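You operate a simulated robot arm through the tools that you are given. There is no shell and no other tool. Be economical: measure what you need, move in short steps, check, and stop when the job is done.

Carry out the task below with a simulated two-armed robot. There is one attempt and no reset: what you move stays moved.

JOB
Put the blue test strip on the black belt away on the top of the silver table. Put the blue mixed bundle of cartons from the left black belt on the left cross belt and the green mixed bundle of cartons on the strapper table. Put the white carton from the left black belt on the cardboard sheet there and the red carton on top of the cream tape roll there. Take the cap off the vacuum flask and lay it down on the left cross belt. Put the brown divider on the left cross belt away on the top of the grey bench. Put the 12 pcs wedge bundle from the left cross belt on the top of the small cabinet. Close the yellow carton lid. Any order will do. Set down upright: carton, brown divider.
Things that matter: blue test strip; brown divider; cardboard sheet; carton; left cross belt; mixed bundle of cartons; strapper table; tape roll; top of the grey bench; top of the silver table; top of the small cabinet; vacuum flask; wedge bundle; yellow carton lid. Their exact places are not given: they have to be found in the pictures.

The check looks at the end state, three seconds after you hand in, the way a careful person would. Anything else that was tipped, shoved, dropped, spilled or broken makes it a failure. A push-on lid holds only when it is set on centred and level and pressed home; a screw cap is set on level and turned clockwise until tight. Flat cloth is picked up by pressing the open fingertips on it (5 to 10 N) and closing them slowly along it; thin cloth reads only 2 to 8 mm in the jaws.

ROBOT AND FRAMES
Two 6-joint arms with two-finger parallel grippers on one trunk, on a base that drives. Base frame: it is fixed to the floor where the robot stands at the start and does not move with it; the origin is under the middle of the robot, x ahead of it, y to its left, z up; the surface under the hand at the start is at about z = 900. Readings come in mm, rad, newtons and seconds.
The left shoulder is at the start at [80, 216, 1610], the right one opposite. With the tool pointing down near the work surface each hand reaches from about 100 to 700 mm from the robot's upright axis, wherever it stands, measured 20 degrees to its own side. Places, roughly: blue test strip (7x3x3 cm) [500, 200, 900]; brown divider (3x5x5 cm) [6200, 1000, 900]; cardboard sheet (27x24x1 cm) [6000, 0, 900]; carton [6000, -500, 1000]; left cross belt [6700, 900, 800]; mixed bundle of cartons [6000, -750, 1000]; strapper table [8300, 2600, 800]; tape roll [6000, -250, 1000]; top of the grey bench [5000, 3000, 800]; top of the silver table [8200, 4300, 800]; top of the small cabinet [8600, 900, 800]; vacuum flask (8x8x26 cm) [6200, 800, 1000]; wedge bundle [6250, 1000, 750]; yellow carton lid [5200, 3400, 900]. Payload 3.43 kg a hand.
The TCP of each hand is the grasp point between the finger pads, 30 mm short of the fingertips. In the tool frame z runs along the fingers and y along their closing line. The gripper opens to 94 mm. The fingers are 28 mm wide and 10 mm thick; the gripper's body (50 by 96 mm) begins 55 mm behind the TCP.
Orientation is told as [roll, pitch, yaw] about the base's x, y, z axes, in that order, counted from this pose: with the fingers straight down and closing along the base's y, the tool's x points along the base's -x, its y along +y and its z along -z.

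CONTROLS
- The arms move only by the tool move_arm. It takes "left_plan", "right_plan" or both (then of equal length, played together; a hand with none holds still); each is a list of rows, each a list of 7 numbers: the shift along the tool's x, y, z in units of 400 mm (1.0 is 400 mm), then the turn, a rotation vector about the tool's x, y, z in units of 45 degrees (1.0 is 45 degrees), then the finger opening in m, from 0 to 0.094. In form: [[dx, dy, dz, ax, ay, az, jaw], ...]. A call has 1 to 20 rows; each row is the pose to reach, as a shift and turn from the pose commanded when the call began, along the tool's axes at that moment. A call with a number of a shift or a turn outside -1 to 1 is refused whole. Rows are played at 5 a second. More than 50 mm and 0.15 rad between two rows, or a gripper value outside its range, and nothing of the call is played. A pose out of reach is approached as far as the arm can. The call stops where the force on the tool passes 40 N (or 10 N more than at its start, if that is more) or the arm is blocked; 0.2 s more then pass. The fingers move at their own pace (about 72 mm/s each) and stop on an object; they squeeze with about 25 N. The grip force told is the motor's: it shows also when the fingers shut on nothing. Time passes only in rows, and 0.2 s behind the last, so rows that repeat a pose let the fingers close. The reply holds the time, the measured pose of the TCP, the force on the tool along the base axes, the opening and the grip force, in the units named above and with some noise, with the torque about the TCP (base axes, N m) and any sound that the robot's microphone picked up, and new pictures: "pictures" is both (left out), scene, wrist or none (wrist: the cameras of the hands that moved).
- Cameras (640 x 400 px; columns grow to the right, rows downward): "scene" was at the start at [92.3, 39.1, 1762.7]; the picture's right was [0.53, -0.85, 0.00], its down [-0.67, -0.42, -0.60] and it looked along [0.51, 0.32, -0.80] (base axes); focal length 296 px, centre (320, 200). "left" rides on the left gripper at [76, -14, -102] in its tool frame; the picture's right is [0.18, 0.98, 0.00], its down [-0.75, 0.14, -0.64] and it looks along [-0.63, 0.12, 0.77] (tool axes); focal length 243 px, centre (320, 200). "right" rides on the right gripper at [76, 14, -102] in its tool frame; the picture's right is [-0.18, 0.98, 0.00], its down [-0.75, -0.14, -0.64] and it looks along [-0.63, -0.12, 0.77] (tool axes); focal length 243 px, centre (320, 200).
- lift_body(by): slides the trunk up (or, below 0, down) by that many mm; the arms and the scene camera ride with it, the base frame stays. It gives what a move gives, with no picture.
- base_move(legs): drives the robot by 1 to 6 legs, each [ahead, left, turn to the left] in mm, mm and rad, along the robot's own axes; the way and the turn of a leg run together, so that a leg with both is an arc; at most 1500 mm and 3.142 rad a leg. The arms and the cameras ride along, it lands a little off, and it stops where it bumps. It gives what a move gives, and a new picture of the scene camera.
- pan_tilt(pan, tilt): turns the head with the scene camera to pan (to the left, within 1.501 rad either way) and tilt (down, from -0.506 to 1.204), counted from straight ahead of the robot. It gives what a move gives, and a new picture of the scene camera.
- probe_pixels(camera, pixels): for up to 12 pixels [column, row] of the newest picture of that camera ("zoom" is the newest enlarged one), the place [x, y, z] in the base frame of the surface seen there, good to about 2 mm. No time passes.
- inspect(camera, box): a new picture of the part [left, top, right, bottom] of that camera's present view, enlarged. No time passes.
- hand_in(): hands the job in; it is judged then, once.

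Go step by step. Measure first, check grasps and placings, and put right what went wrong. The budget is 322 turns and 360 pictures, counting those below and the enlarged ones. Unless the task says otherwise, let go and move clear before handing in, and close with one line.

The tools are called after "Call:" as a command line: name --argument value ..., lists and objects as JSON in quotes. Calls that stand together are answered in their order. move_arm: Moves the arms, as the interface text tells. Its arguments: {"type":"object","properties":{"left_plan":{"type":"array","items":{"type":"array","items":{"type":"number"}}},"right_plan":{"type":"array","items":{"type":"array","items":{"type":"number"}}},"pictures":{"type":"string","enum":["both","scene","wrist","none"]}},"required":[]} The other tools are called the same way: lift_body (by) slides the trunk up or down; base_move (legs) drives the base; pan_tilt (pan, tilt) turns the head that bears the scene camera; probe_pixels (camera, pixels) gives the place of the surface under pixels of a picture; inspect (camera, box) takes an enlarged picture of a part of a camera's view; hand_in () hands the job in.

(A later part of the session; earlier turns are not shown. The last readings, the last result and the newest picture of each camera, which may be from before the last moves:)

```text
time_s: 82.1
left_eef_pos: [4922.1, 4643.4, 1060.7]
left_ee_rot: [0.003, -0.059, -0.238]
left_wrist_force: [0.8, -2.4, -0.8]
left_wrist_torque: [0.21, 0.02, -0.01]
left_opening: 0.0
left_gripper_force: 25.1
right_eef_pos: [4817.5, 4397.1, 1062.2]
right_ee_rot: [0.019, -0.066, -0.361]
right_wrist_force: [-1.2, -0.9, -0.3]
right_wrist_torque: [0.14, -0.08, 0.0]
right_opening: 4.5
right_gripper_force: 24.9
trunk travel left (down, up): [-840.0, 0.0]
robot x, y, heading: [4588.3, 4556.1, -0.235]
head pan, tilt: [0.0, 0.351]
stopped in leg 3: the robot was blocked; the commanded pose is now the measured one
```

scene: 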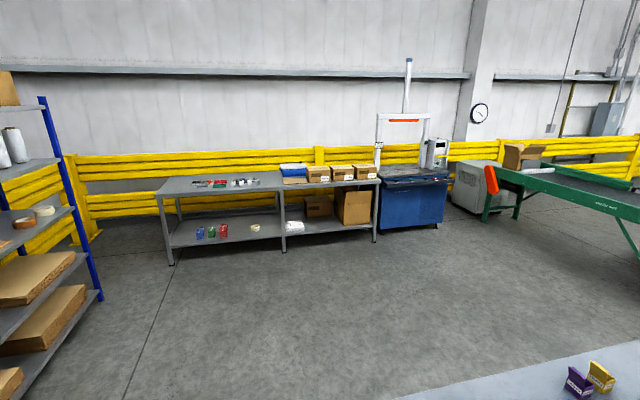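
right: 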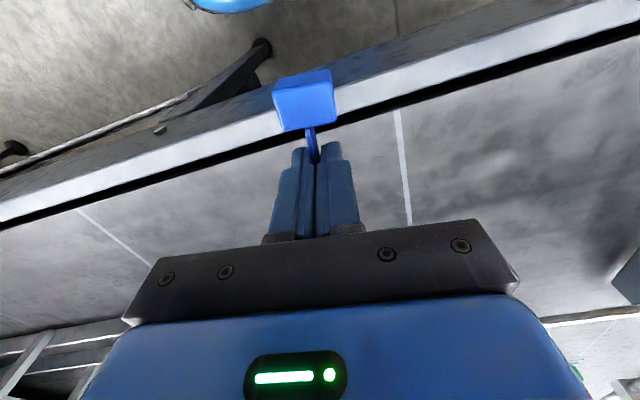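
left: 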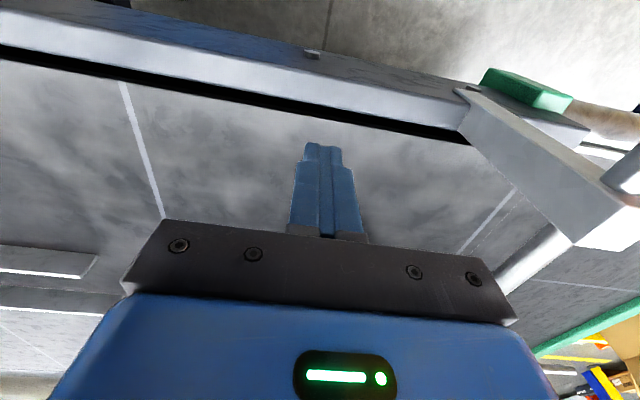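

I was blocked near the bench corner and turned to -0.235. I'll look down-right to see what was touched.

Call:
pan_tilt --pan -0.7 --tilt 0.75

Call:
move_arm --left_plan '[[0, 0, 0, 0, 0, 0, 0]]' --right_plan '[[0, 0, 0, 0, 0, 0, 0]]' --pictures "wrist"

```text
time_s: 83.2
left_eef_pos: [4952.3, 4660.4, 1055.3]
left_ee_rot: [0.001, -0.047, -0.197]
left_wrist_force: [0.7, 1.2, -0.3]
left_wrist_torque: [-0.03, 0.05, 0.02]
left_opening: 0.0
left_gripper_force: 24.9
right_eef_pos: [4859.3, 4411.3, 1060.0]
right_ee_rot: [0.014, -0.06, -0.325]
right_wrist_force: [0.3, 0.4, 0.3]
right_wrist_torque: [-0.02, -0.02, -0.04]
right_opening: 4.4
right_gripper_force: 25.3
trunk travel left (down, up): [-840.0, 0.0]
robot x, y, heading: [4611.0, 4559.6, -0.195]
head pan, tilt: [-0.7, 0.75]
```

scene: 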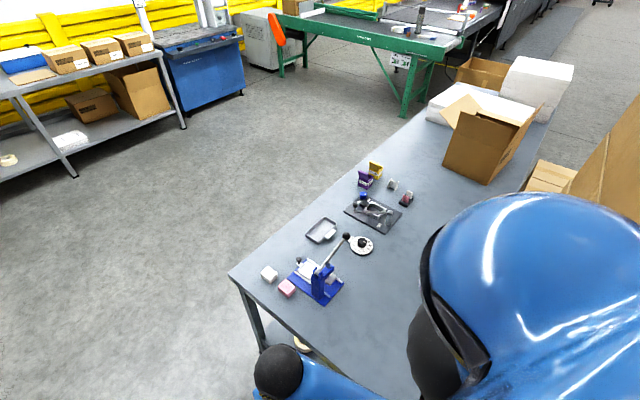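

```text
time_s: 83.6
left_eef_pos: [4945.8, 4657.6, 1057.9]
left_ee_rot: [0.006, -0.049, -0.197]
left_wrist_force: [0.2, 1.3, 0.6]
left_wrist_torque: [0.01, 0.0, -0.01]
left_opening: 0.0
left_gripper_force: 25.2
right_eef_pos: [4852.6, 4407.8, 1061.5]
right_ee_rot: [0.018, -0.062, -0.325]
right_wrist_force: [-0.8, -0.2, -0.3]
right_wrist_torque: [0.0, -0.01, 0.04]
right_opening: 4.8
right_gripper_force: 25.6
trunk travel left (down, up): [-840.0, 0.0]
robot x, y, heading: [4611.7, 4561.1, -0.202]
head pan, tilt: [-0.7, 0.75]
```

right: 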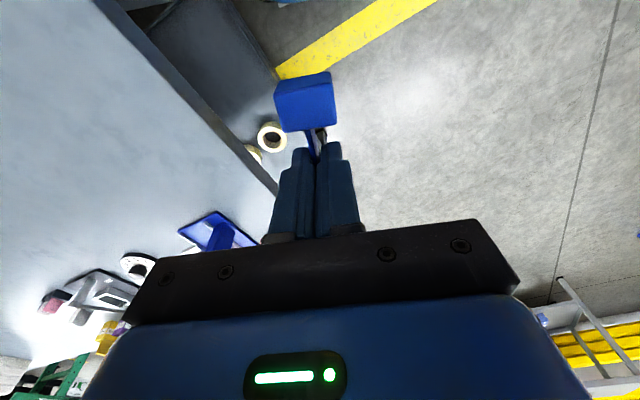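
left: 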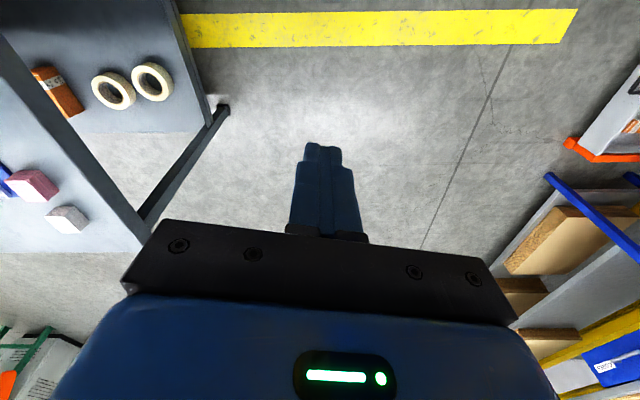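

The body was pressing on the bench's corner; the bench items look undisturbed. I'll back off and straighten.

Call:
base_move --legs '[[-60, 200, 0], [0, 0, 0.2]]'

```text
time_s: 86.0
left_eef_pos: [4903.5, 4930.2, 1057.7]
left_ee_rot: [0.005, -0.049, 0.0]
left_wrist_force: [-0.1, -0.6, 0.6]
left_wrist_torque: [-0.01, -0.01, -0.02]
left_opening: 0.0
left_gripper_force: 24.9
right_eef_pos: [4861.7, 4667.0, 1060.1]
right_ee_rot: [0.02, -0.06, -0.127]
right_wrist_force: [-0.6, -1.1, 0.1]
right_wrist_torque: [0.0, 0.0, -0.03]
right_opening: 4.6
right_gripper_force: 24.7
trunk travel left (down, up): [-840.0, 0.0]
robot x, y, heading: [4593.1, 4768.4, 0.003]
head pan, tilt: [-0.7, 0.75]
```

scene: 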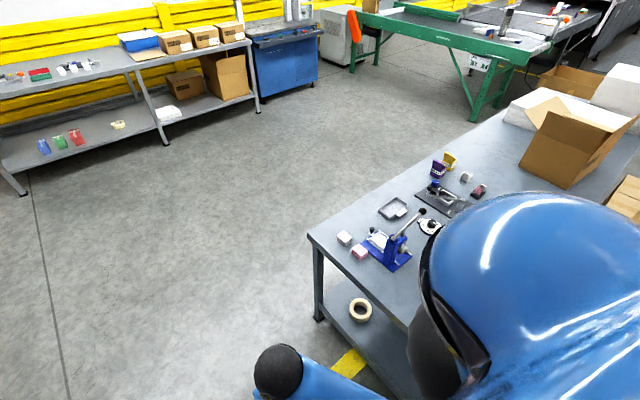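

Clear now. The silver table is ahead (0–260, 60–190). I'll probe its top and front and items.

Call:
probe_pixels --camera "scene" --pixels '[[20, 88], [100, 72], [120, 65], [60, 72], [165, 50], [240, 43], [0, 165], [308, 236], [470, 120], [355, 60], [258, 60], [80, 58]]'

Call:
pan_tilt --pan 0 --tilt 0.35

```text
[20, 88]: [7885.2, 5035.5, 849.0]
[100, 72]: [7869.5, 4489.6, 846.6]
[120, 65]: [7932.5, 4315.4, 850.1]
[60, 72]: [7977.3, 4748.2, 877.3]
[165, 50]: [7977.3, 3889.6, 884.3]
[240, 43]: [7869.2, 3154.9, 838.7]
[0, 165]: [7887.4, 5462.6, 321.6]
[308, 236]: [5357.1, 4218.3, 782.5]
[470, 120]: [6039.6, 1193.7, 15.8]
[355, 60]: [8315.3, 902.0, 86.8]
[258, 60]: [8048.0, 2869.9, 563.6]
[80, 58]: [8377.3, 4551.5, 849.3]
```

```text
time_s: 87.0
left_eef_pos: [4902.8, 4932.4, 1057.7]
left_ee_rot: [0.001, -0.048, 0.001]
left_wrist_force: [-0.4, 0.3, -0.1]
left_wrist_torque: [-0.02, -0.01, -0.02]
left_opening: 0.0
left_gripper_force: 25.1
right_eef_pos: [4861.3, 4669.4, 1060.4]
right_ee_rot: [0.017, -0.06, -0.127]
right_wrist_force: [-1.0, -0.2, -0.1]
right_wrist_torque: [0.02, 0.01, 0.0]
right_opening: 4.3
right_gripper_force: 25.3
trunk travel left (down, up): [-840.0, 0.0]
robot x, y, heading: [4597.5, 4771.2, 0.003]
head pan, tilt: [0.0, 0.351]
```

scene: 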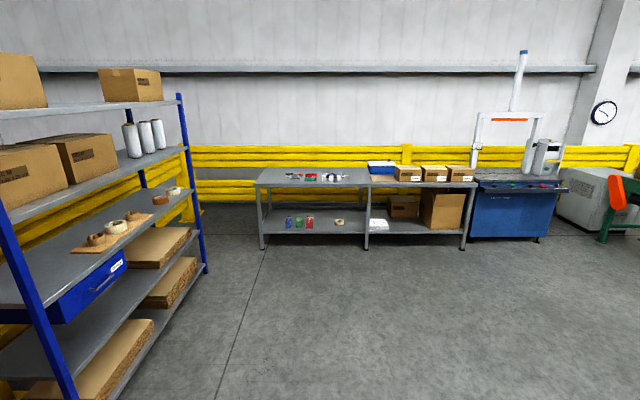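

Table top z≈850, front edge x≈7869, free space near y≈4350. I'll drive to about (7380,4480).

Call:
base_move --legs '[[1500, 0, 0], [1280, -290, 0]]'

Call:
pan_tilt --pan -0.1 --tilt 0.85

```text
time_s: 100.7
left_eef_pos: [7692.3, 4687.8, 1057.1]
left_ee_rot: [0.001, -0.048, 0.024]
left_wrist_force: [0.3, 0.0, -0.4]
left_wrist_torque: [0.0, -0.05, 0.01]
left_opening: 0.1
left_gripper_force: 24.6
right_eef_pos: [7656.1, 4424.7, 1061.5]
right_ee_rot: [0.016, -0.062, -0.105]
right_wrist_force: [-0.2, 0.1, 0.4]
right_wrist_torque: [0.01, 0.0, -0.01]
right_opening: 4.7
right_gripper_force: 25.2
trunk travel left (down, up): [-840.0, 0.0]
robot x, y, heading: [7386.8, 4518.1, 0.02]
head pan, tilt: [0.0, 0.351]
```

scene: 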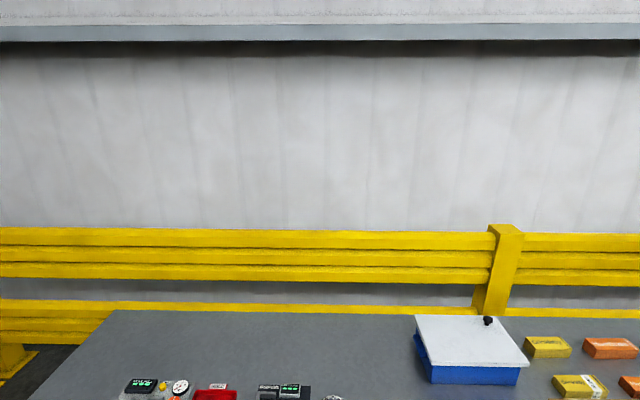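

```text
time_s: 101.6
left_eef_pos: [7692.8, 4686.1, 1057.3]
left_ee_rot: [0.002, -0.048, 0.023]
left_wrist_force: [-0.7, 0.4, 0.0]
left_wrist_torque: [0.0, -0.01, -0.02]
left_opening: 0.0
left_gripper_force: 25.0
right_eef_pos: [7657.4, 4423.2, 1061.7]
right_ee_rot: [0.017, -0.061, -0.106]
right_wrist_force: [0.3, -0.2, -0.9]
right_wrist_torque: [0.02, 0.0, 0.0]
right_opening: 4.6
right_gripper_force: 25.0
trunk travel left (down, up): [-840.0, 0.0]
robot x, y, heading: [7388.3, 4520.7, 0.024]
head pan, tilt: [-0.099, 0.85]
```

scene: 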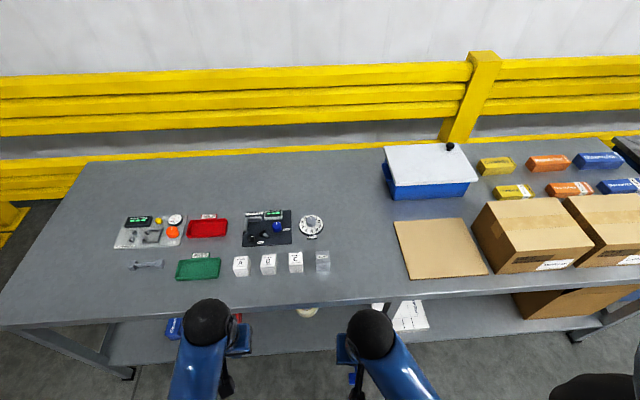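

Free table space is around (358,225)–(360,280), between the clear block at (322,262) and cardboard at (400,245). I'll probe it.

Call:
probe_pixels --camera "scene" --pixels '[[358, 225], [358, 250], [358, 275], [330, 262], [396, 225], [408, 277], [322, 225], [358, 297]]'

```text
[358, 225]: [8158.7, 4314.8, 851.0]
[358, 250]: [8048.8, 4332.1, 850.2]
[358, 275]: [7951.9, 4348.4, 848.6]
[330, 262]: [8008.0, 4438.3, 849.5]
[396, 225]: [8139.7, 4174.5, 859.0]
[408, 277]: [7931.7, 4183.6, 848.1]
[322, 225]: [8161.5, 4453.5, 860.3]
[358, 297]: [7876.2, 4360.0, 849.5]
```

Target for the strip: (8010,4320), lowered to TCP z≈885. First I level the right hand (its pitch is -0.06).

Call:
move_arm --right_plan '[[0, 0, 0, 0.022, 0.078, 0, 0], [0, 0, 0, 0.022, 0.078, 0, 0]]' --left_plan '[[0, 0, 0, 0, 0.061, 0, 0], [0, 0, 0, 0, 0.061, 0, 0]]' --pictures "none"

```text
time_s: 102.2
left_eef_pos: [7690.5, 4687.7, 1048.2]
left_ee_rot: [0.004, -0.005, 0.022]
left_wrist_force: [0.6, 0.9, -0.5]
left_wrist_torque: [0.01, 0.0, 0.02]
left_opening: 0.2
left_gripper_force: 25.1
left hand out of reach, approached as far as the arm can: row 1, 2
right_eef_pos: [7654.9, 4422.6, 1051.2]
right_ee_rot: [0.001, -0.002, -0.105]
right_wrist_force: [0.8, 0.0, 0.0]
right_wrist_torque: [0.0, 0.01, 0.01]
right_opening: 4.3
right_gripper_force: 25.2
right hand out of reach, approached as far as the arm can: row 1, 2
trunk travel left (down, up): [-840.0, 0.0]
robot x, y, heading: [7385.6, 4516.1, 0.022]
head pan, tilt: [-0.099, 0.85]
```

Level now. Moving over the free spot.

Call:
move_arm --right_plan '[[-0.1, -0.02, 0, 0, 0, 0, 0], [-0.2, -0.04, 0, 0, 0, 0, 0], [-0.3, -0.06, 0, 0, 0, 0, 0], [-0.4, -0.08, 0, 0, 0, 0, 0], [-0.5, -0.1, 0.0, 0, 0, 0, 0], [-0.6, -0.12, 0.05, 0, 0, 0, 0], [-0.7, -0.14, 0.1, 0, 0, 0, 0], [-0.8, -0.16, 0.15, 0, 0, 0, 0], [-0.9, -0.163, 0.2, 0, 0, 0, 0], [-0.905, -0.163, 0.25, 0, 0, 0, 0], [-0.905, -0.163, 0.3, 0, 0, 0, 0]]'

```text
time_s: 104.6
left_eef_pos: [7691.3, 4688.0, 1049.6]
left_ee_rot: [0.001, -0.006, 0.022]
left_wrist_force: [0.6, -0.1, -0.7]
left_wrist_torque: [0.01, 0.0, -0.01]
left_opening: 0.0
left_gripper_force: 25.1
right_eef_pos: [8009.7, 4320.1, 932.6]
right_ee_rot: [-0.001, -0.002, -0.105]
right_wrist_force: [-0.7, 0.1, -0.8]
right_wrist_torque: [0.0, 0.0, 0.0]
right_opening: 4.5
right_gripper_force: 25.1
right hand out of reach, approached as far as the arm can: row 1, 2, 3, 4
trunk travel left (down, up): [-840.0, 0.0]
robot x, y, heading: [7386.6, 4521.6, 0.023]
head pan, tilt: [-0.099, 0.85]
```

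scene: 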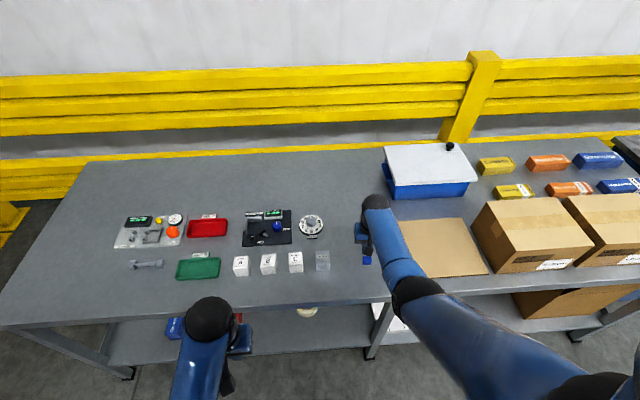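
right: 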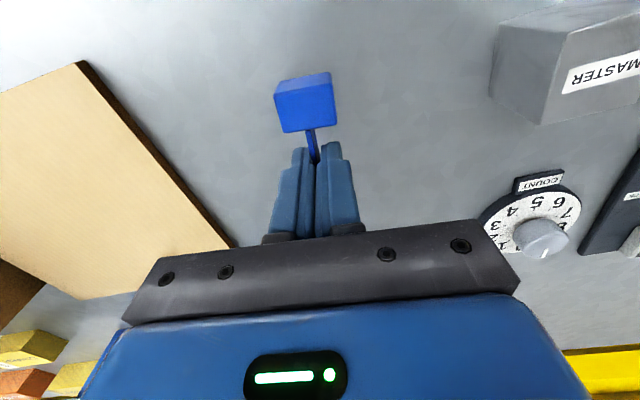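

Over free space at z 932. I'll lower 48 mm, open and rise.

Call:
move_arm --right_plan '[[0, 0, 0.06, 0, 0, 0, 0], [0, 0, 0.1, 0, 0, 0, 0], [0, 0, 0.12, 0, 0, 0, 0], [0, 0, 0.12, 0, 0, 0, 0], [0, 0, 0.12, 0, 0, 0, 0.02], [0, 0, 0.12, 0, 0, 0, 0.05], [0, 0, 0.12, 0, 0, 0, 0.05], [0, 0, 0.02, 0, 0, 0, 0.05], [0, 0, -0.08, 0, 0, 0, 0.05], [0, 0, -0.18, 0, 0, 0, 0.05]]'

```text
time_s: 106.8
left_eef_pos: [7692.0, 4688.5, 1048.9]
left_ee_rot: [0.002, -0.005, 0.023]
left_wrist_force: [1.1, -0.7, 0.1]
left_wrist_torque: [0.02, 0.02, 0.07]
left_opening: 0.0
left_gripper_force: 24.9
right_eef_pos: [8007.6, 4319.8, 1005.8]
right_ee_rot: [0.001, 0.001, -0.106]
right_wrist_force: [0.6, 0.2, 0.6]
right_wrist_torque: [-0.02, -0.02, 0.0]
right_opening: 49.9
right_gripper_force: 0.1
trunk travel left (down, up): [-840.0, 0.0]
robot x, y, heading: [7386.4, 4519.6, 0.021]
head pan, tilt: [-0.099, 0.85]
```

scene: 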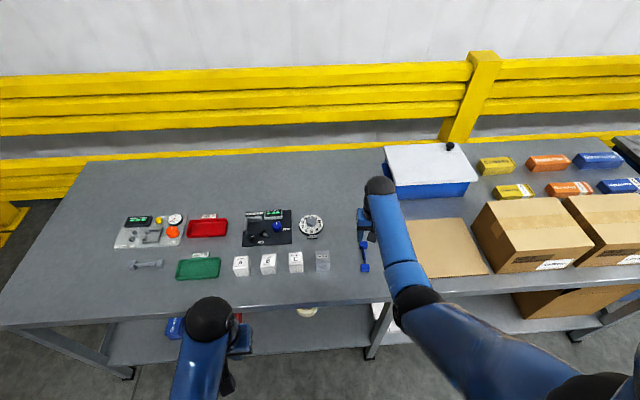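
right: 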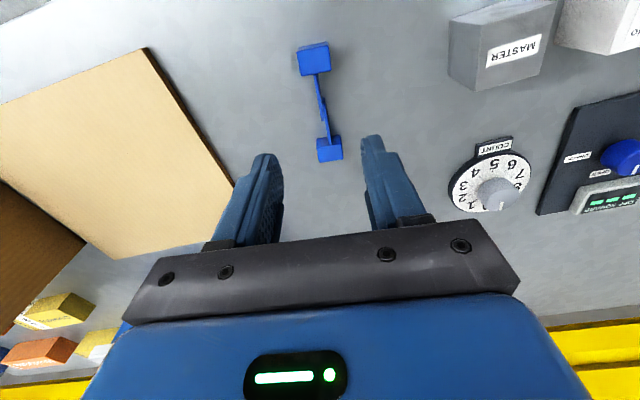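

The strip lies on the silver table (right picture 320,110). I'll pull the hand back, then go to the grey bench's back side for the yellow lid.

Call:
move_arm --right_plan '[[0.1, 0.0, 0, 0, 0, 0, 0.05], [0.2, 0.0, 0, 0, 0, 0, 0.02], [0.3, 0.0, 0, 0, 0, 0, 0], [0.4, 0.03, 0, 0, 0, 0, 0], [0.5, 0.06, 0, 0, 0, 0, 0], [0.6, 0.09, 0, 0, 0, 0, 0], [0.7, 0.12, 0, 0, 0, 0, 0], [0.8, 0.15, 0, 0, 0, 0.0, 0], [0.85, 0.16, 0, 0, 0, 0, 0]]' --pictures "none"

Call:
base_move --legs '[[-500, 0, 0], [0, 0, -1.6], [0, 0, -1.55]]'

```text
time_s: 108.8
left_eef_pos: [7690.2, 4688.7, 1048.9]
left_ee_rot: [0.002, -0.004, 0.022]
left_wrist_force: [-0.2, -0.4, -0.2]
left_wrist_torque: [-0.01, -0.02, 0.03]
left_opening: 0.0
left_gripper_force: 25.0
right_eef_pos: [7676.4, 4420.8, 1003.7]
right_ee_rot: [0.0, 0.0, -0.104]
right_wrist_force: [-0.6, 0.2, -0.1]
right_wrist_torque: [0.02, 0.02, -0.02]
right_opening: 0.2
right_gripper_force: 25.7
trunk travel left (down, up): [-840.0, 0.0]
robot x, y, heading: [7391.4, 4517.4, 0.021]
head pan, tilt: [-0.099, 0.85]
```

```text
time_s: 119.5
left_eef_pos: [6574.6, 4348.0, 1050.0]
left_ee_rot: [0.002, -0.005, 3.133]
left_wrist_force: [0.1, 0.8, -0.4]
left_wrist_torque: [0.01, -0.03, -0.02]
left_opening: 0.0
left_gripper_force: 24.9
right_eef_pos: [6598.5, 4614.7, 1002.3]
right_ee_rot: [-0.001, -0.001, 3.004]
right_wrist_force: [0.2, -0.2, -0.6]
right_wrist_torque: [0.0, 0.01, -0.03]
right_opening: 0.0
right_gripper_force: 25.0
trunk travel left (down, up): [-840.0, 0.0]
robot x, y, heading: [6880.9, 4505.4, 3.132]
head pan, tilt: [-0.099, 0.85]
```

scene: 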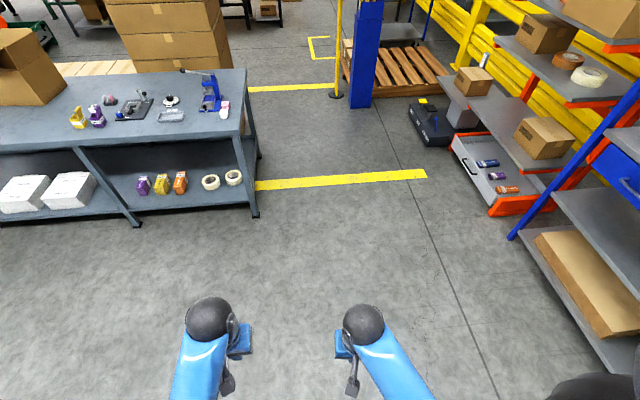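

The small yellow carton is at (78,118) on the bench. I'll zoom and probe it.

Call:
inspect --camera "scene" --box '[40, 60, 240, 185]'

Call:
probe_pixels --camera "scene" --pixels '[[78, 122], [76, 110], [97, 118], [240, 130], [60, 130], [100, 140], [20, 80], [255, 215]]'

```text
3.20 times, centred on (140, 122) of scene
```

zoom: 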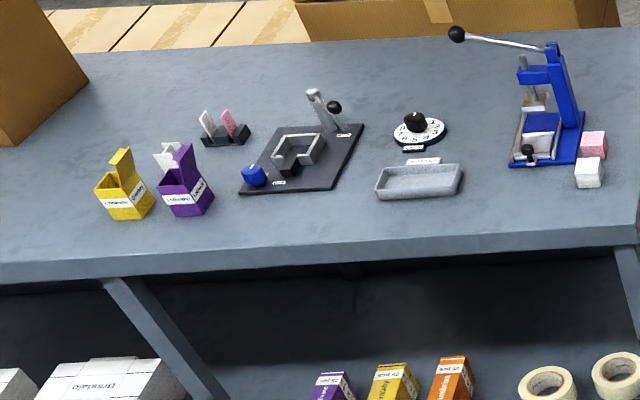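

```text
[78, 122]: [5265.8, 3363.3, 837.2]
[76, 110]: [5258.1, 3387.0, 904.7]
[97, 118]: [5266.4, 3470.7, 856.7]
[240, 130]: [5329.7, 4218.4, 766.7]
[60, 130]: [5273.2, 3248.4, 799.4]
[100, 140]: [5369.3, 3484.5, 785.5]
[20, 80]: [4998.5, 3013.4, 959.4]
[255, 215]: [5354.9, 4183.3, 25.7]
```

The yellow carton stands at about (5262,3375) with its lid up to z 905, bench top z 800. I'll drive to about (5850,3450) for a closer look.

Call:
base_move --legs '[[1010, 1040, 0.01]]'

Call:
pan_tilt --pan 0.15 --tilt 0.95

```text
time_s: 126.6
left_eef_pos: [5563.8, 3325.1, 1048.5]
left_ee_rot: [0.0, -0.007, 3.137]
left_wrist_force: [-0.2, -0.4, 0.2]
left_wrist_torque: [0.01, 0.0, -0.01]
left_opening: 0.0
left_gripper_force: 24.8
right_eef_pos: [5586.6, 3590.5, 1002.2]
right_ee_rot: [-0.001, 0.001, 3.011]
right_wrist_force: [-0.1, -0.3, -1.0]
right_wrist_torque: [0.01, 0.02, 0.04]
right_opening: 0.3
right_gripper_force: 24.9
trunk travel left (down, up): [-840.0, 0.0]
robot x, y, heading: [5869.4, 3484.7, 3.136]
head pan, tilt: [-0.099, 0.85]
```

scene: 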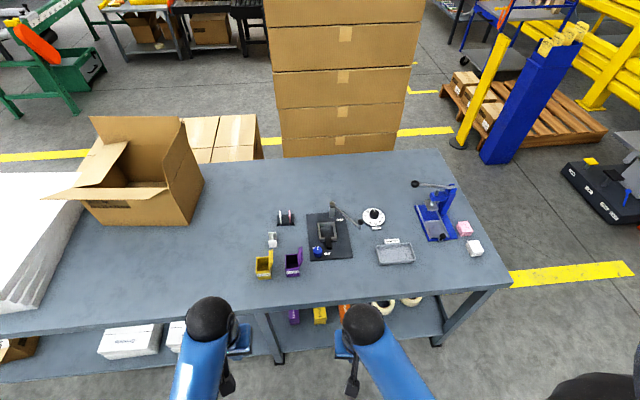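

```text
time_s: 127.4
left_eef_pos: [5562.9, 3325.4, 1049.1]
left_ee_rot: [0.0, -0.006, 3.137]
left_wrist_force: [0.5, -0.3, -0.1]
left_wrist_torque: [0.0, -0.01, -0.01]
left_opening: 0.2
left_gripper_force: 25.1
right_eef_pos: [5586.4, 3591.1, 1002.4]
right_ee_rot: [0.0, 0.0, 3.012]
right_wrist_force: [-0.2, -0.1, 0.1]
right_wrist_torque: [0.01, 0.0, -0.01]
right_opening: 0.1
right_gripper_force: 25.0
trunk travel left (down, up): [-840.0, 0.0]
robot x, y, heading: [5867.7, 3484.1, 3.136]
head pan, tilt: [0.15, 0.949]
```

scene: 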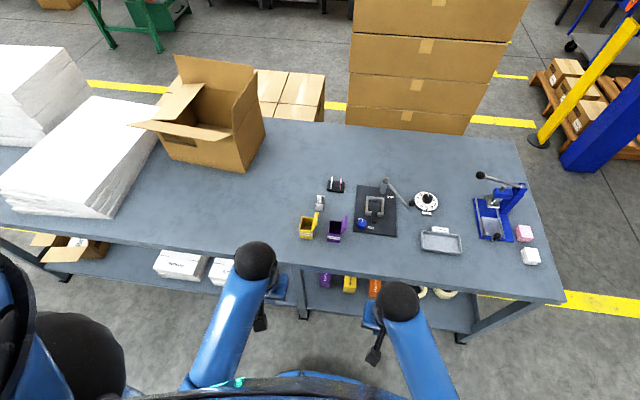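

Call:
inspect --camera "scene" --box '[280, 180, 360, 260]'

Call:
probe_pixels --camera "scene" --pixels '[[317, 215], [318, 205], [300, 238], [313, 240], [302, 220], [314, 222], [320, 201], [346, 220], [328, 238]]'

```text
5.00 times, centred on (320, 220) of scene
```

zoom: 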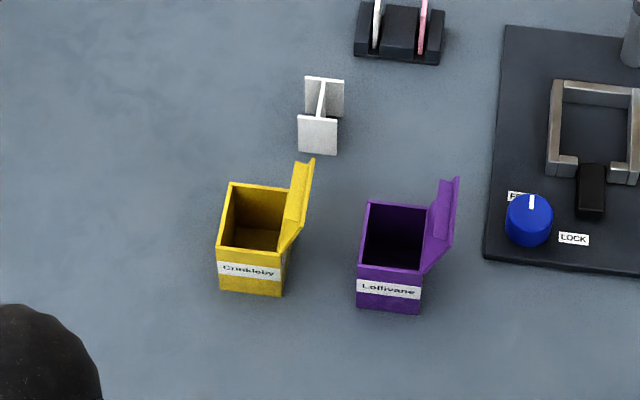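

```text
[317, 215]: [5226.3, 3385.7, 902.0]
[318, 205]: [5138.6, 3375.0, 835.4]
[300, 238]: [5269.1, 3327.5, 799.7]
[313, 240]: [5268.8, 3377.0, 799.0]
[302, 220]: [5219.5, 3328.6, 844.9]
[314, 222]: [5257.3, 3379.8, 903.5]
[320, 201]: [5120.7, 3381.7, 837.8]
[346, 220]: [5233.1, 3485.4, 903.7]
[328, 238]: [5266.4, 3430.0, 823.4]
```

The yellow carton (x 5218–5270, y 3328–3378, rim z≈845) has a flap lid hinged on its +y side, standing to z 903. Plan: tilted left fingers as a stop against its -y side, right closed fingers push the lid over. First bring both hands above.

Call:
move_arm --left_plan '[[-0.09, 0.02, 0.0, 0, 0, 0, 0], [-0.18, 0.04, 0.02, 0.1, 0, 0, 0], [-0.27, 0.06, 0.04, 0.2, 0, 0, 0], [-0.36, 0.08, 0.06, 0.3, 0, 0, 0], [-0.45, 0.1, 0.1, 0.4, 0, 0, 0], [-0.54, 0.12, 0.13, 0.5, 0, 0, 0], [-0.63, 0.14, 0.16, 0.6, 0, 0, 0], [-0.72, 0.15, 0.18, 0.7, 0, 0, 0], [-0.795, 0.16, 0.2, 0.764, 0, 0, 0], [-0.795, 0.16, 0.2, 0.764, 0, 0, 0]]' --right_plan '[[-0.08, 0.06, 0, 0, 0, -0.166, 0], [-0.17, 0.12, 0, 0, 0, -0.166, 0], [-0.25, 0.18, 0, 0, 0, -0.166, 0], [-0.33, 0.24, 0, 0, 0, -0.166, 0], [-0.41, 0.3, 0, 0, 0, -0.166, 0], [-0.49, 0.36, 0, 0, 0, -0.166, 0], [-0.57, 0.42, 0.0, 0, 0, -0.166, 0], [-0.65, 0.48, 0.05, 0, 0, -0.166, 0], [-0.73, 0.54, 0.1, 0, 0, -0.166, 0], [-0.7855, 0.569, 0.15, 0, 0, -0.166, 0]]'

```text
time_s: 129.6
left_eef_pos: [5243.0, 3262.1, 971.1]
left_ee_rot: [-0.599, -0.006, 3.139]
left_wrist_force: [-0.1, -0.4, 0.8]
left_wrist_torque: [-0.02, -0.02, 0.01]
left_opening: 0.1
left_gripper_force: 24.8
left hand out of reach, approached as far as the arm can: row 1
right_eef_pos: [5270.2, 3416.2, 962.5]
right_ee_rot: [0.0, -0.002, 3.138]
right_wrist_force: [0.0, 0.6, 0.6]
right_wrist_torque: [-0.01, -0.01, -0.04]
right_opening: 0.1
right_gripper_force: 25.2
right hand out of reach, approached as far as the arm can: row 9, 10
trunk travel left (down, up): [-840.0, 0.0]
robot x, y, heading: [5871.3, 3484.6, 3.137]
head pan, tilt: [0.15, 0.949]
```

scene: 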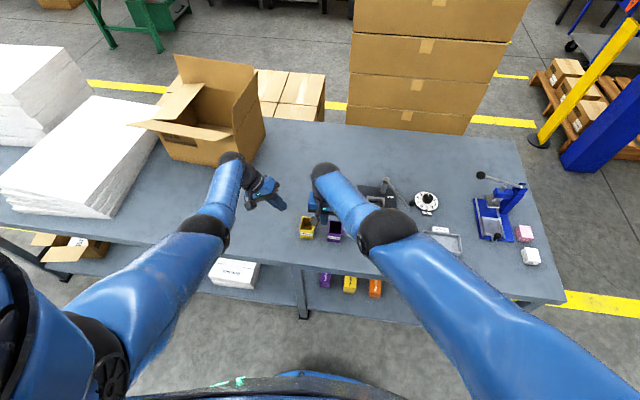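
right: 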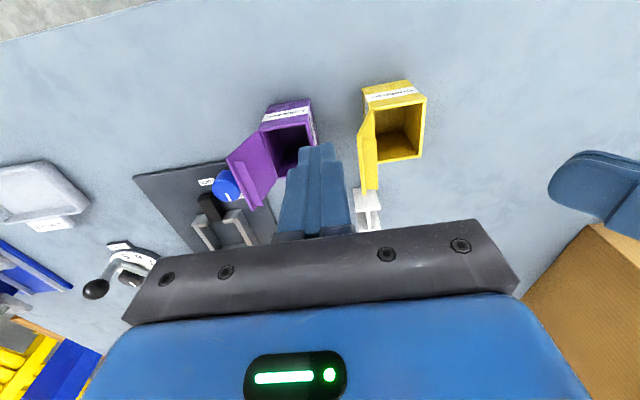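
left: 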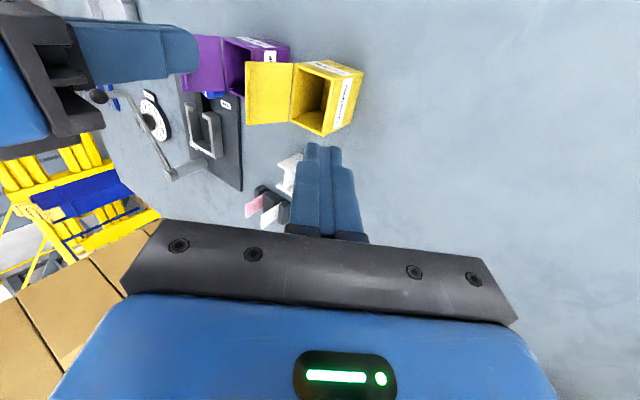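

The right arm runs out of reach; I'll drive 90 mm nearer to the bench (hands are above everything there).

Call:
base_move --legs '[[90, 0, 0]]'

```text
time_s: 130.7
left_eef_pos: [5165.5, 3259.9, 977.5]
left_ee_rot: [-0.598, -0.016, 3.139]
left_wrist_force: [1.2, 0.2, 0.5]
left_wrist_torque: [-0.03, 0.06, 0.0]
left_opening: 0.1
left_gripper_force: 25.0
right_eef_pos: [5193.7, 3415.0, 969.5]
right_ee_rot: [-0.001, -0.01, -3.14]
right_wrist_force: [1.7, -0.4, 1.3]
right_wrist_torque: [0.01, 0.05, 0.02]
right_opening: 0.4
right_gripper_force: 24.6
trunk travel left (down, up): [-840.0, 0.0]
robot x, y, heading: [5783.8, 3487.4, 3.14]
head pan, tilt: [0.15, 0.949]
```

scene: 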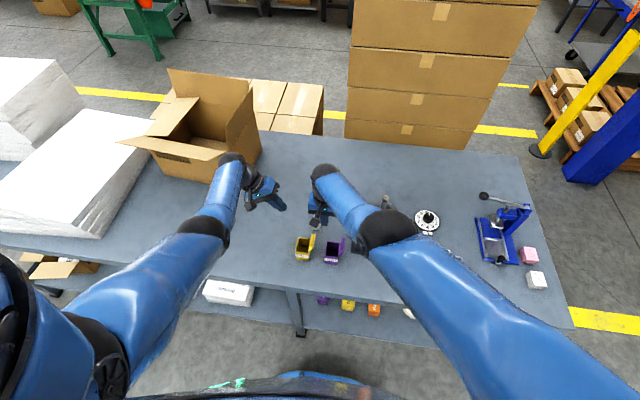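

Now re-measure the yellow carton closely.

Call:
inspect --camera "scene" --box '[280, 215, 360, 275]'

Call:
inspect --camera "left" --box '[160, 20, 400, 170]'

```text
6.67 times, centred on (320, 245) of scene
```

zoom: 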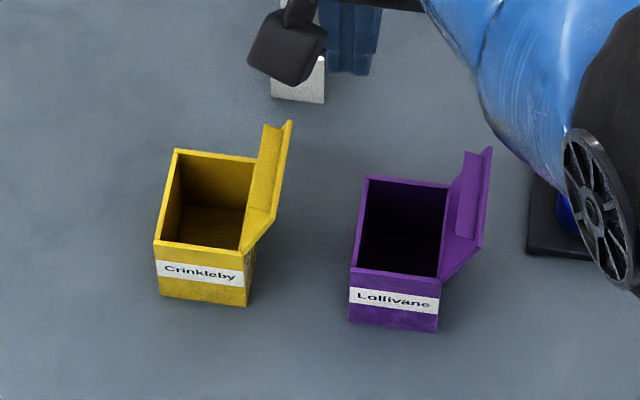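

```text
2.67 times, centred on (280, 95) of left
```

zoom: 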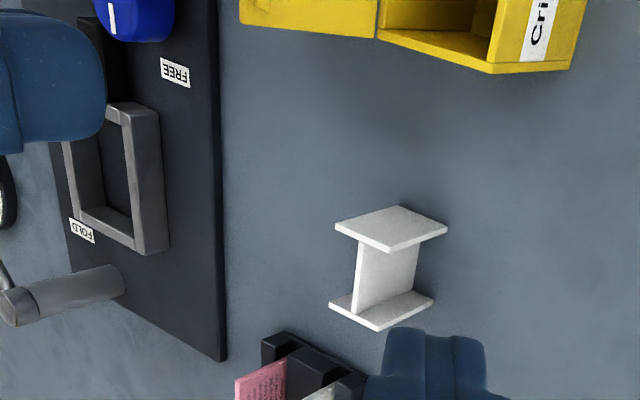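

Call:
probe_pixels --camera "scene" --pixels '[[296, 252], [307, 253], [299, 238], [309, 239], [312, 240], [315, 236], [313, 247], [315, 240], [300, 258], [335, 241]]'

```text
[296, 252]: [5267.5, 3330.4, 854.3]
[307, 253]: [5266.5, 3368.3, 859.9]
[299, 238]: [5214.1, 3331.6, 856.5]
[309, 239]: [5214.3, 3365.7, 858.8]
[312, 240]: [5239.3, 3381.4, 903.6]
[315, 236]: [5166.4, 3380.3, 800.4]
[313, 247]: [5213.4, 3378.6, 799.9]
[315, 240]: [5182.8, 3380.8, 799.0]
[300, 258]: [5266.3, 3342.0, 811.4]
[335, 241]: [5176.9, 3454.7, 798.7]
```

Refined: rim z≈859, hinge line y≈3370, lid top at (3381, z 904). I'll set the left stop beside the -y face and bring the right fingertip behind the lid.

Call:
move_arm --left_plan '[[0.09, 0.0, 0, 0, 0, 0, 0], [0.186, 0.0, 0.0, 0, 0, 0, 0], [0.186, 0.03, 0.1, 0, 0, 0, 0], [0.186, 0.06, 0.2, 0, 0, 0, 0], [0.186, 0.08, 0.25, 0, 0, 0, 0], [0.186, 0.08, 0.285, 0, 0, 0, 0]]' --right_plan '[[0.06, 0.0, 0, 0, 0, 0, 0], [0.12, 0.0, 0, 0, 0, 0, 0], [0.12, 0.0, 0.05, 0, 0, 0, 0], [0.12, 0.0, 0.09, 0, 0, 0, 0], [0.12, 0.0, 0.136, 0, 0, 0, 0], [0.12, 0.0125, 0.136, 0, 0, 0, 0]]'

```text
time_s: 132.1
left_eef_pos: [5231.1, 3300.3, 860.1]
left_ee_rot: [-0.599, -0.007, 3.138]
left_wrist_force: [0.2, -0.2, 0.0]
left_wrist_torque: [-0.01, 0.02, 0.01]
left_opening: 0.1
left_gripper_force: 24.5
right_eef_pos: [5233.7, 3408.6, 909.1]
right_ee_rot: [-0.002, -0.003, -3.14]
right_wrist_force: [0.4, 0.1, 0.4]
right_wrist_torque: [0.0, 0.03, -0.03]
right_opening: 0.2
right_gripper_force: 25.3
trunk travel left (down, up): [-840.0, 0.0]
robot x, y, heading: [5783.3, 3486.3, 3.144]
head pan, tilt: [0.15, 0.949]
```

scene: 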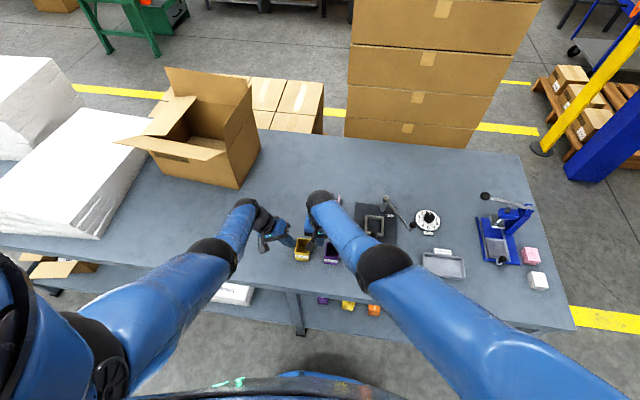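
right: 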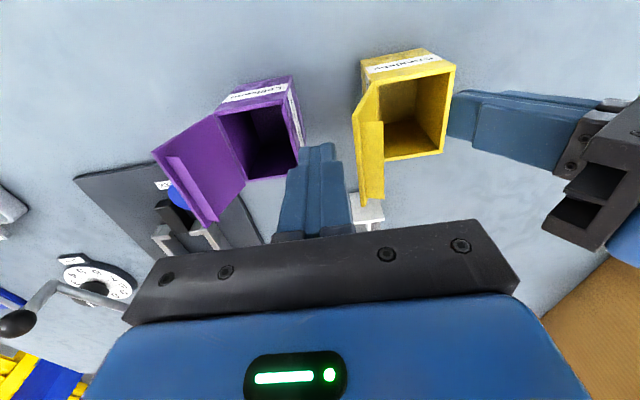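
left: 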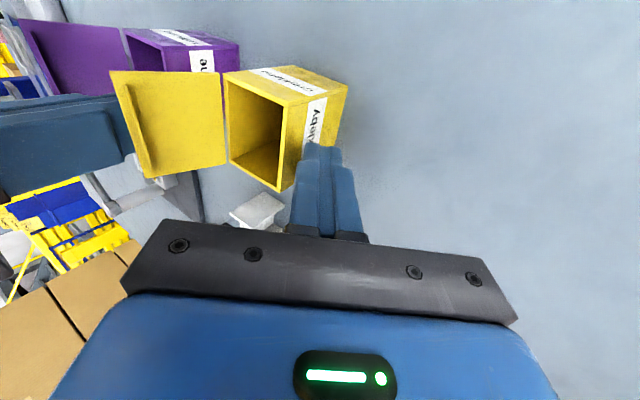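

The fingertip is behind the lid, the stop is at the opposite face. Now I sweep the lid over in small steps.

Call:
move_arm --right_plan '[[0, 0.034, 0, 0, 0, 0, 0], [0, 0.046, 0, 0, 0, 0, 0], [0, 0.059, 0, 0, 0, 0, 0], [0, 0.071, 0, 0, 0, 0, 0], [0, 0.084, 0, 0, 0, 0, 0], [0, 0.096, 0, 0, 0, 0, 0], [0, 0.109, 0.0, 0, 0, 0, 0], [0, 0.115, 0.015, 0, 0, 0, 0], [0, 0.1215, 0.0275, 0, 0, 0, 0]]'

```text
time_s: 134.1
left_eef_pos: [5230.7, 3300.5, 859.0]
left_ee_rot: [-0.6, -0.004, 3.137]
left_wrist_force: [0.8, 0.3, -0.8]
left_wrist_torque: [-0.01, 0.01, 0.03]
left_opening: 0.1
left_gripper_force: 25.4
right_eef_pos: [5247.2, 3374.1, 912.2]
right_ee_rot: [0.001, -0.001, -3.141]
right_wrist_force: [-0.3, 0.1, 0.0]
right_wrist_torque: [0.0, 0.02, 0.0]
right_opening: 0.0
right_gripper_force: 25.5
right hand out of reach, approached as far as the arm can: row 1, 2, 3, 4, 5, 6, 7, 8, 9
trunk travel left (down, up): [-840.0, 0.0]
robot x, y, heading: [5784.4, 3481.7, 3.142]
head pan, tilt: [0.15, 0.949]
```

scene: 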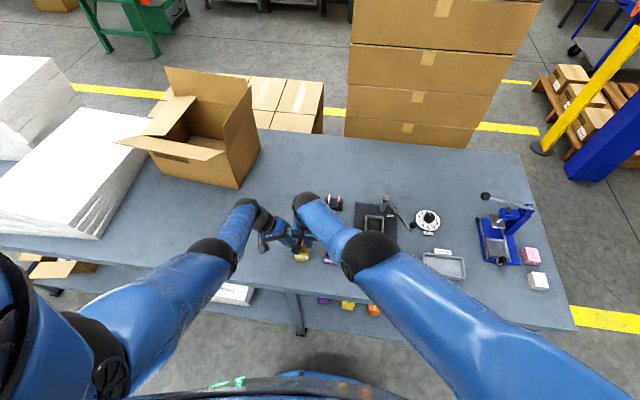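
right: 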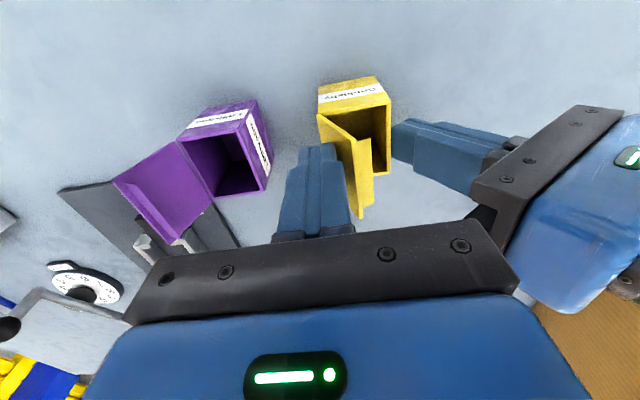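

The lid has swung partly and stays, but the right arm can't reach farther across. I'll withdraw both hands upward and shift the base to -y by 150 mm.

Call:
move_arm --left_plan '[[0, 0, -0.1, 0, 0, 0, 0], [0, 0, -0.2, 0, 0, 0, 0], [0, 0, -0.3, 0, 0, 0, 0]]' --right_plan '[[0, -0.05, -0.05, 0, 0, 0, 0], [0, -0.1, -0.12, 0, 0, 0, 0], [0.05, -0.15, -0.17, 0, 0, 0, 0]]' --pictures "none"

Call:
move_arm --left_plan '[[0.1, 0, 0, -0.1, 0, 0, 0], [0.2, 0, 0, -0.25, 0, 0, 0], [0.3, 0, 0, -0.4, 0, 0, 0], [0.4, 0, 0, -0.55, 0, 0, 0], [0.45, 0, 0, -0.7, 0, 0, 0], [0.45, 0, 0, -0.764, 0, 0, 0]]' --pictures "none"

Call:
base_move --legs '[[0, 170, 0]]'

```text
time_s: 134.9
left_eef_pos: [5232.1, 3232.3, 956.7]
left_ee_rot: [-0.6, -0.004, 3.138]
left_wrist_force: [0.9, -0.3, 0.4]
left_wrist_torque: [-0.01, 0.02, 0.01]
left_opening: 0.0
left_gripper_force: 25.1
right_eef_pos: [5264.7, 3435.0, 981.9]
right_ee_rot: [-0.003, 0.0, -3.14]
right_wrist_force: [0.8, 0.0, 0.3]
right_wrist_torque: [-0.02, 0.0, 0.0]
right_opening: 0.2
right_gripper_force: 25.2
trunk travel left (down, up): [-840.0, 0.0]
robot x, y, heading: [5783.7, 3483.1, 3.139]
head pan, tilt: [0.15, 0.949]
```

```text
time_s: 136.3
left_eef_pos: [5409.8, 3230.6, 956.1]
left_ee_rot: [0.003, -0.006, 3.141]
left_wrist_force: [0.1, -0.2, -0.5]
left_wrist_torque: [0.04, 0.01, -0.01]
left_opening: 0.3
left_gripper_force: 24.8
right_eef_pos: [5263.9, 3433.8, 980.9]
right_ee_rot: [0.0, -0.001, -3.14]
right_wrist_force: [-0.3, 0.4, 0.0]
right_wrist_torque: [0.0, 0.03, -0.01]
right_opening: 0.1
right_gripper_force: 25.1
trunk travel left (down, up): [-840.0, 0.0]
robot x, y, heading: [5780.9, 3483.1, 3.137]
head pan, tilt: [0.15, 0.949]
```

```text
time_s: 137.8
left_eef_pos: [5407.8, 3066.7, 957.2]
left_ee_rot: [0.004, -0.006, 3.135]
left_wrist_force: [0.5, 1.1, 0.7]
left_wrist_torque: [0.0, -0.03, -0.04]
left_opening: 0.0
left_gripper_force: 24.5
right_eef_pos: [5263.0, 3272.3, 980.1]
right_ee_rot: [0.001, 0.0, 3.137]
right_wrist_force: [0.1, 0.2, 0.4]
right_wrist_torque: [-0.05, -0.03, -0.02]
right_opening: 0.0
right_gripper_force: 24.7
trunk travel left (down, up): [-840.0, 0.0]
robot x, y, heading: [5785.5, 3317.9, 3.132]
head pan, tilt: [0.15, 0.949]
```

scene: 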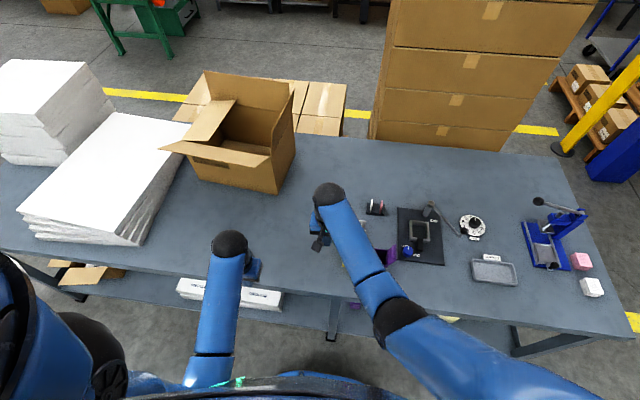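

Moving the right hand back to the +y side of the lid, high.

Call:
move_arm --right_plan '[[0, -0.1, 0, 0, 0, 0, 0], [-0.02, -0.2, 0, 0, 0, 0, 0], [-0.04, -0.3, 0, 0, 0, 0, 0], [-0.0575, -0.345, 0, 0, 0, 0, 0], [-0.0575, -0.345, 0.08, 0, 0, 0, 0]]'

Call:
inspect --camera "right" --box '[200, 40, 500, 230]'

```text
time_s: 139.0
left_eef_pos: [5407.8, 3064.1, 955.8]
left_ee_rot: [0.002, -0.004, 3.134]
left_wrist_force: [0.1, -0.6, 0.6]
left_wrist_torque: [-0.01, 0.0, -0.01]
left_opening: 0.2
left_gripper_force: 25.4
right_eef_pos: [5242.1, 3407.3, 949.6]
right_ee_rot: [-0.001, 0.001, 3.137]
right_wrist_force: [0.4, 0.2, 0.2]
right_wrist_torque: [-0.01, 0.01, -0.01]
right_opening: 0.0
right_gripper_force: 25.2
trunk travel left (down, up): [-840.0, 0.0]
robot x, y, heading: [5781.5, 3320.9, 3.129]
head pan, tilt: [0.15, 0.949]
```

scene: 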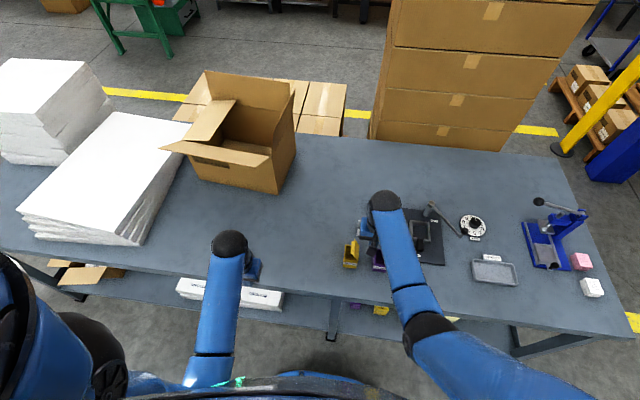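
right: 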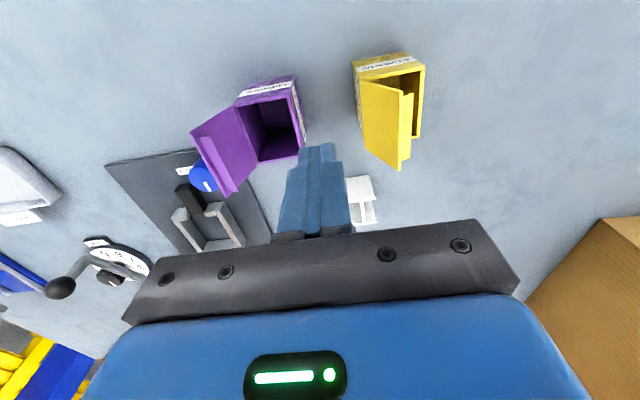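

```text
2.11 times, centred on (350, 135) of right
```

zoom: 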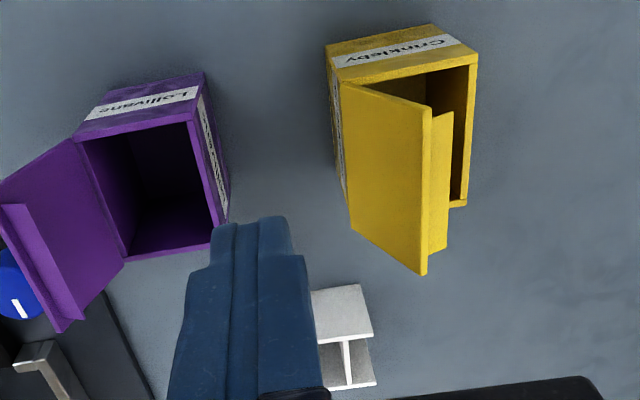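

The lid is ~60° up and holds. I'll lower beside it and sweep it the rest of the way, ending with light pressure.

Call:
move_arm --right_plan '[[0, 0, 0.109, 0, 0, 0, 0], [0, 0.043, 0.109, 0, 0, 0, 0], [0, 0.06, 0.109, 0, 0, 0, 0], [0, 0.073, 0.109, 0, 0, 0, 0], [0, 0.086, 0.109, 0, 0, 0, 0], [0, 0.098, 0.109, 0, 0, 0, 0], [0, 0.108, 0.114, 0, 0, 0, 0], [0, 0.118, 0.119, 0, 0, 0, 0], [0, 0.131, 0.129, 0, 0, 0, 0], [0, 0.138, 0.139, 0, 0, 0, 0], [0, 0.143, 0.146, 0, 0, 0, 0]]' --pictures "wrist"

```text
time_s: 141.4
left_eef_pos: [5409.7, 3063.8, 956.9]
left_ee_rot: [0.002, -0.006, 3.135]
left_wrist_force: [0.6, 0.1, 0.0]
left_wrist_torque: [0.0, -0.02, 0.0]
left_opening: 0.2
left_gripper_force: 25.0
right_eef_pos: [5240.2, 3350.6, 892.0]
right_ee_rot: [0.0, -0.003, 3.139]
right_wrist_force: [0.5, 2.2, 6.0]
right_wrist_torque: [0.09, 0.0, -0.01]
right_opening: 0.0
right_gripper_force: 25.2
trunk travel left (down, up): [-840.0, 0.0]
robot x, y, heading: [5782.0, 3315.7, 3.131]
head pan, tilt: [0.15, 0.949]
```

right: 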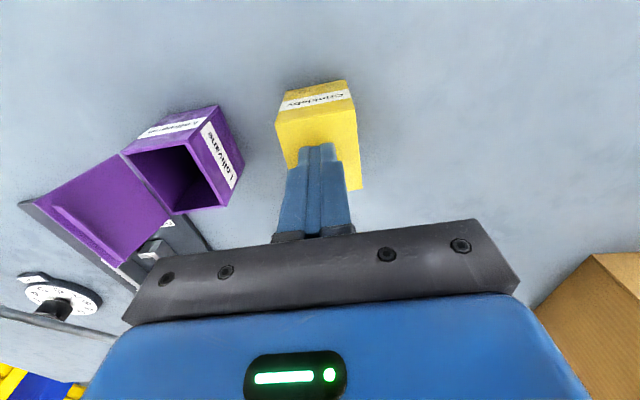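

The lid is down with 6 N under the fingers. I'll press once nearer its free edge (up to ~12 N), then lift off to look.

Call:
move_arm --right_plan '[[0, 0, -0.02, 0, 0, 0, 0], [0, 0.03, -0.02, 0, 0, 0, 0], [0, 0.03, 0.0, 0, 0, 0, 0], [0, 0.03, 0.008, 0, 0, 0, 0], [0, 0.03, 0.012, 0, 0, 0, 0]]' --pictures "none"

Call:
move_arm --right_plan '[[0, 0, -0.05, 0, 0, 0, 0], [0, 0, -0.15, 0, 0, 0, 0], [0, -0.1, -0.2, 0, 0, 0, 0], [0.1, -0.15, -0.2, 0, 0, 0, 0]]'

```text
time_s: 142.6
left_eef_pos: [5410.1, 3063.8, 957.3]
left_ee_rot: [0.003, -0.007, 3.135]
left_wrist_force: [0.0, 1.1, 0.3]
left_wrist_torque: [0.0, -0.02, 0.02]
left_opening: 0.0
left_gripper_force: 25.5
right_eef_pos: [5241.5, 3337.8, 888.9]
right_ee_rot: [0.001, -0.003, 3.137]
right_wrist_force: [2.2, 2.1, 17.6]
right_wrist_torque: [0.12, -0.05, 0.01]
right_opening: 0.0
right_gripper_force: 25.3
trunk travel left (down, up): [-840.0, 0.0]
robot x, y, heading: [5781.4, 3319.1, 3.138]
head pan, tilt: [0.15, 0.949]
```

```text
time_s: 143.6
left_eef_pos: [5409.6, 3066.2, 957.3]
left_ee_rot: [0.001, -0.005, 3.136]
left_wrist_force: [0.3, -0.8, -0.7]
left_wrist_torque: [-0.04, 0.02, -0.02]
left_opening: 0.0
left_gripper_force: 25.2
right_eef_pos: [5283.0, 3401.5, 967.5]
right_ee_rot: [0.001, -0.002, 3.141]
right_wrist_force: [0.4, -0.4, 0.3]
right_wrist_torque: [0.02, 0.0, -0.02]
right_opening: 0.0
right_gripper_force: 25.0
trunk travel left (down, up): [-840.0, 0.0]
robot x, y, heading: [5781.3, 3315.8, 3.131]
head pan, tilt: [0.15, 0.949]
```

scene: 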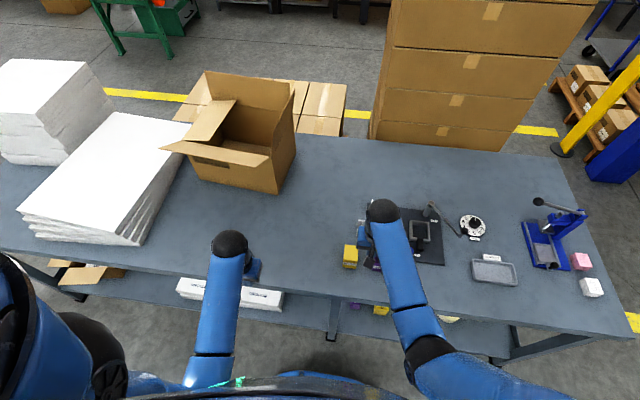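
right: 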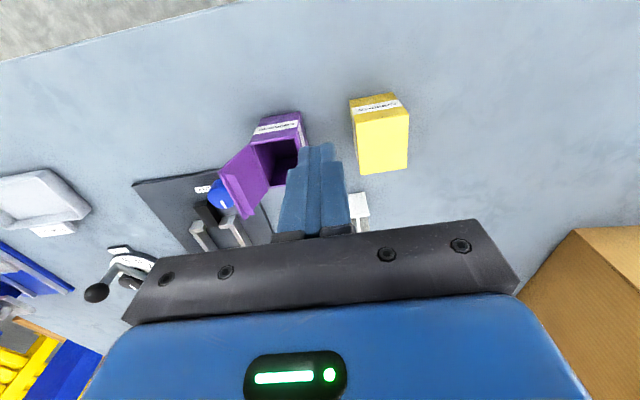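

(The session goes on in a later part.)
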